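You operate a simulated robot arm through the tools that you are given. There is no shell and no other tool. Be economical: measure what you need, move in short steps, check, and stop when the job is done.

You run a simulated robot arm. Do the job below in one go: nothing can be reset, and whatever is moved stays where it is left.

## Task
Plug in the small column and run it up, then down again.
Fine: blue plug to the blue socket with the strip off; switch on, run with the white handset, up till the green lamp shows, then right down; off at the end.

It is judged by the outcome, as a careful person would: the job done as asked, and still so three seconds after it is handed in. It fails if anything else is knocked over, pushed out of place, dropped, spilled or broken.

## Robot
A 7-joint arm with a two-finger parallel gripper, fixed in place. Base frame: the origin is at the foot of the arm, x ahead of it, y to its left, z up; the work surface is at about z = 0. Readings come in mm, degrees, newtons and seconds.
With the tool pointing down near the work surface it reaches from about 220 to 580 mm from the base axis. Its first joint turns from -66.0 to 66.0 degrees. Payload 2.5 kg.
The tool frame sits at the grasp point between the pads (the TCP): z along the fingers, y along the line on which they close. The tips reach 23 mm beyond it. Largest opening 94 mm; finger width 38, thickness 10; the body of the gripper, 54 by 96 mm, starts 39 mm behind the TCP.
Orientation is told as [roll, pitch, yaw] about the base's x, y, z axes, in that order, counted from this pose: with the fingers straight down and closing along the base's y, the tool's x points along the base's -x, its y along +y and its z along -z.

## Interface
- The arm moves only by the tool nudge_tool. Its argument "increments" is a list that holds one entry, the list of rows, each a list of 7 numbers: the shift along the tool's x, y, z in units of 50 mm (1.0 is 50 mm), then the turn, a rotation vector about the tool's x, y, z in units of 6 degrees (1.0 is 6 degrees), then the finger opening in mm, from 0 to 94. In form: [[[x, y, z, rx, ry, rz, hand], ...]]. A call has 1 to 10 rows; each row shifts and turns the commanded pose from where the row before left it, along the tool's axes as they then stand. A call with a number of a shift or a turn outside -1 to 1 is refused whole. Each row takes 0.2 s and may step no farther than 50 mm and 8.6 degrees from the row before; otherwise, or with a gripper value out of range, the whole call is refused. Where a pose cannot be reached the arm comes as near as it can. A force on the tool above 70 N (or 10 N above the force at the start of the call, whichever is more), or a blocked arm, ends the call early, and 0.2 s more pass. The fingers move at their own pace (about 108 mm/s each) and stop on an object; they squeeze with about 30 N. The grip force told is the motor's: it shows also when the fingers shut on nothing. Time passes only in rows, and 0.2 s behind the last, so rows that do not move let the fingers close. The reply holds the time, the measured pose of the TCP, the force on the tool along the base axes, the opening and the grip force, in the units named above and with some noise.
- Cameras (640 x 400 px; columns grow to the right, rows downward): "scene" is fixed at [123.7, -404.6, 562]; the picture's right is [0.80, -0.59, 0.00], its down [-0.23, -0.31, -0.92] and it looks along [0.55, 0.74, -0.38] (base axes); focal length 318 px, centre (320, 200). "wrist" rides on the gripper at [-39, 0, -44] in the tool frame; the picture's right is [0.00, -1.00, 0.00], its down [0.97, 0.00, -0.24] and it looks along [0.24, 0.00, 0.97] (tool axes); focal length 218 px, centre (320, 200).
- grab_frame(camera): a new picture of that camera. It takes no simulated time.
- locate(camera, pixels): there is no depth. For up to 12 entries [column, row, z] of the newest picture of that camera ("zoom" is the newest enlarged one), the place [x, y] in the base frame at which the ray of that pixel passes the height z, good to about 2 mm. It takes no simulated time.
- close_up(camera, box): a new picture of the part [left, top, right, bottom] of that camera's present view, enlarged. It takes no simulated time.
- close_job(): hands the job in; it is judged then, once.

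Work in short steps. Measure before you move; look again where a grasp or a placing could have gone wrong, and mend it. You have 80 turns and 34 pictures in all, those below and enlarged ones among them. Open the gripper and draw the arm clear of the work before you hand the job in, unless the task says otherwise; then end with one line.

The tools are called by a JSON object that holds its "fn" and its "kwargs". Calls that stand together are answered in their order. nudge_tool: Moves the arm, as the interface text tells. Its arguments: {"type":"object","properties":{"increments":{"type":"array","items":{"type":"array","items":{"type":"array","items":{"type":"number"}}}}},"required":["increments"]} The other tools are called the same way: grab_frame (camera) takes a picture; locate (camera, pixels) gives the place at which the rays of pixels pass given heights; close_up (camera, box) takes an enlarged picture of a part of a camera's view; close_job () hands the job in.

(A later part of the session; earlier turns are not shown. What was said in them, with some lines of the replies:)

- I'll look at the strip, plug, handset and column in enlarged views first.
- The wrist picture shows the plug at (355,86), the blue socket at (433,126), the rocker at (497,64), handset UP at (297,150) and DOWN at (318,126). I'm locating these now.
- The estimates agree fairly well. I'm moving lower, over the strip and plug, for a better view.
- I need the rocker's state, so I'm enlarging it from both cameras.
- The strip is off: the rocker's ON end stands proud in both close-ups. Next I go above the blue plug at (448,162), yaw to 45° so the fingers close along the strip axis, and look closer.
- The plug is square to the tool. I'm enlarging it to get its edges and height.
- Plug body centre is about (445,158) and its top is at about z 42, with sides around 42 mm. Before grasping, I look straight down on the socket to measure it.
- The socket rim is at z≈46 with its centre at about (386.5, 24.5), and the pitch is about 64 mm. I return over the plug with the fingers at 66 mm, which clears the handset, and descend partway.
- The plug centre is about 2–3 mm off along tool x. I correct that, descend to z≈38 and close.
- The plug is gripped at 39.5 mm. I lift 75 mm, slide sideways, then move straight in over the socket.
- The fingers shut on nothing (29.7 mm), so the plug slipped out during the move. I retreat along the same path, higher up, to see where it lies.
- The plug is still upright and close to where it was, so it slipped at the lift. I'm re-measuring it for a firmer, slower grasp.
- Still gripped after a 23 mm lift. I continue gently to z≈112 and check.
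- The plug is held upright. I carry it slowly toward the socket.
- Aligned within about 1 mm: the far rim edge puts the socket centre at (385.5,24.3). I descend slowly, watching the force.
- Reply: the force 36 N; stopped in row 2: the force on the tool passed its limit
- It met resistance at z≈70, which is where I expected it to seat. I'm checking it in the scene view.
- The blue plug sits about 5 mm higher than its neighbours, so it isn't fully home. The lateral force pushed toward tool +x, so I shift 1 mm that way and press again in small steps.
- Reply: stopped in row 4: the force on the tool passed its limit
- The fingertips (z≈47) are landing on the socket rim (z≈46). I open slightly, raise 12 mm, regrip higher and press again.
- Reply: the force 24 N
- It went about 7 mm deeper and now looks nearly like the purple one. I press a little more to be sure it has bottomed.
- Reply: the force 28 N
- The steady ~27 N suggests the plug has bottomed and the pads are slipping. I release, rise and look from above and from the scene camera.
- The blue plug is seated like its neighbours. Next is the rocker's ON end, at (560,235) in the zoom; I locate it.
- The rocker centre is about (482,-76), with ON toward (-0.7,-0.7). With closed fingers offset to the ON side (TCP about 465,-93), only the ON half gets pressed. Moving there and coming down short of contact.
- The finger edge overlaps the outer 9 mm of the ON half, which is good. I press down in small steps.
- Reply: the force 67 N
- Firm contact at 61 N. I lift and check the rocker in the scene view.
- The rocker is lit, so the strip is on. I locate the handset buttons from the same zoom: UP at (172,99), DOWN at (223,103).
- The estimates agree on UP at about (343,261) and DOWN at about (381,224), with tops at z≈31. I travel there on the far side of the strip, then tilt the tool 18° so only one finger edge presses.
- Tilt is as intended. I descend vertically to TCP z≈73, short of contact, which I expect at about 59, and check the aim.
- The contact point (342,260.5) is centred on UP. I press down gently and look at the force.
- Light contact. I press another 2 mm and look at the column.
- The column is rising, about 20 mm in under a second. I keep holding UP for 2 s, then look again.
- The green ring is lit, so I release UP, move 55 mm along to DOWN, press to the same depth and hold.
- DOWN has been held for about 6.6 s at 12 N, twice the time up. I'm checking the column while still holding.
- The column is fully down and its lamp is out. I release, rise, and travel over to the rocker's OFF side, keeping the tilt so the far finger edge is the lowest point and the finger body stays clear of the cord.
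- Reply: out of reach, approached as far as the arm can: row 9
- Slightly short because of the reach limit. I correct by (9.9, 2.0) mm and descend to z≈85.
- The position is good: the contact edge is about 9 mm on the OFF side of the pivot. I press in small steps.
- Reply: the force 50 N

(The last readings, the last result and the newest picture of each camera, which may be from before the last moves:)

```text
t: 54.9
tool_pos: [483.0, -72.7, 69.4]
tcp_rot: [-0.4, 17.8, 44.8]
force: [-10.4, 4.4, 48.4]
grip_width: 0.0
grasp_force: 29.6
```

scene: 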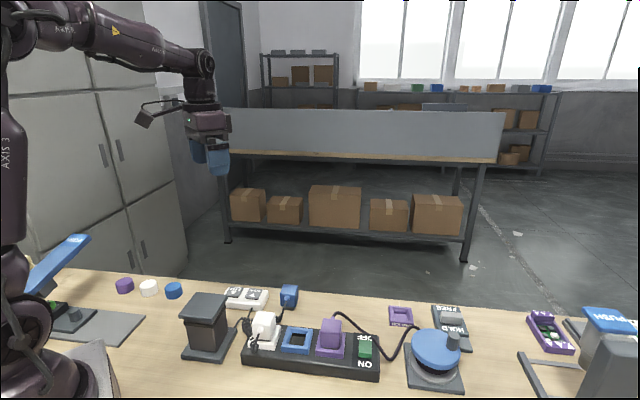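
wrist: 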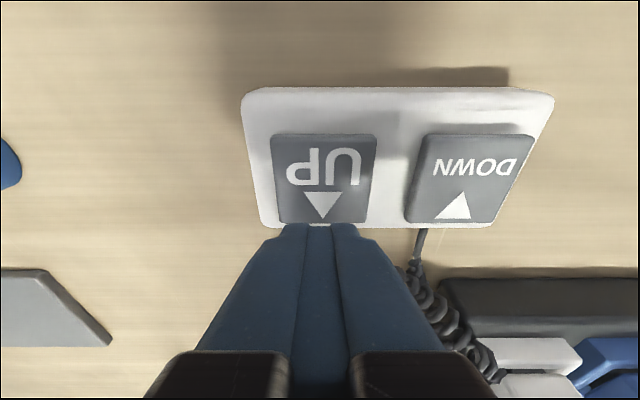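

Firm contact at 48 N. I lift clear, open the hand and check the rocker.

{"fn": "nudge_tool", "kwargs": {"increments": [[[0.155, 0, -0.475, 0, 0, 0, 0], [0.216, 0, -0.665, 0, 0, 0, 0], [0.216, 0, -0.665, 0, 0, 0, 0], [0.216, 0, -0.665, 0, 0, 0, 40], [0, 0, 0, 0, 0, 0, 40]]]}}

{"fn": "close_up", "kwargs": {"camera": "scene", "box": [160, 270, 420, 390]}}

```text
t: 56.1
tool_pos: [480.5, -71.5, 194.0]
tcp_rot: [0.0, 18.1, 44.9]
force: [-0.6, 0.2, -0.5]
grip_width: 39.9
grasp_force: 0.1
```

```text
2.46 times, centred on (290, 330) of scene
```

zoom: 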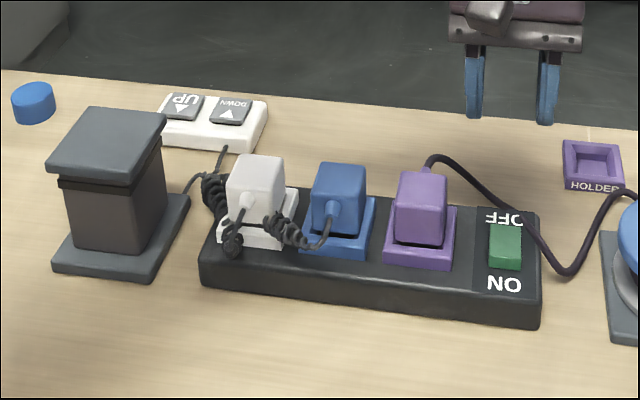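

The rocker is unlit and back to OFF, the column is down, the blue plug is seated and everything else is in place. The arm is clear with the gripper open, so I hand in.

{"fn": "close_job", "kwargs": {}}

```text
The job is handed in.
```

The blue plug is in the blue socket (plugged in with the strip off), the column was run up until its green lamp showed and then fully down, and the strip is off again; the plug slipped from the grip on the first lift but stayed upright.
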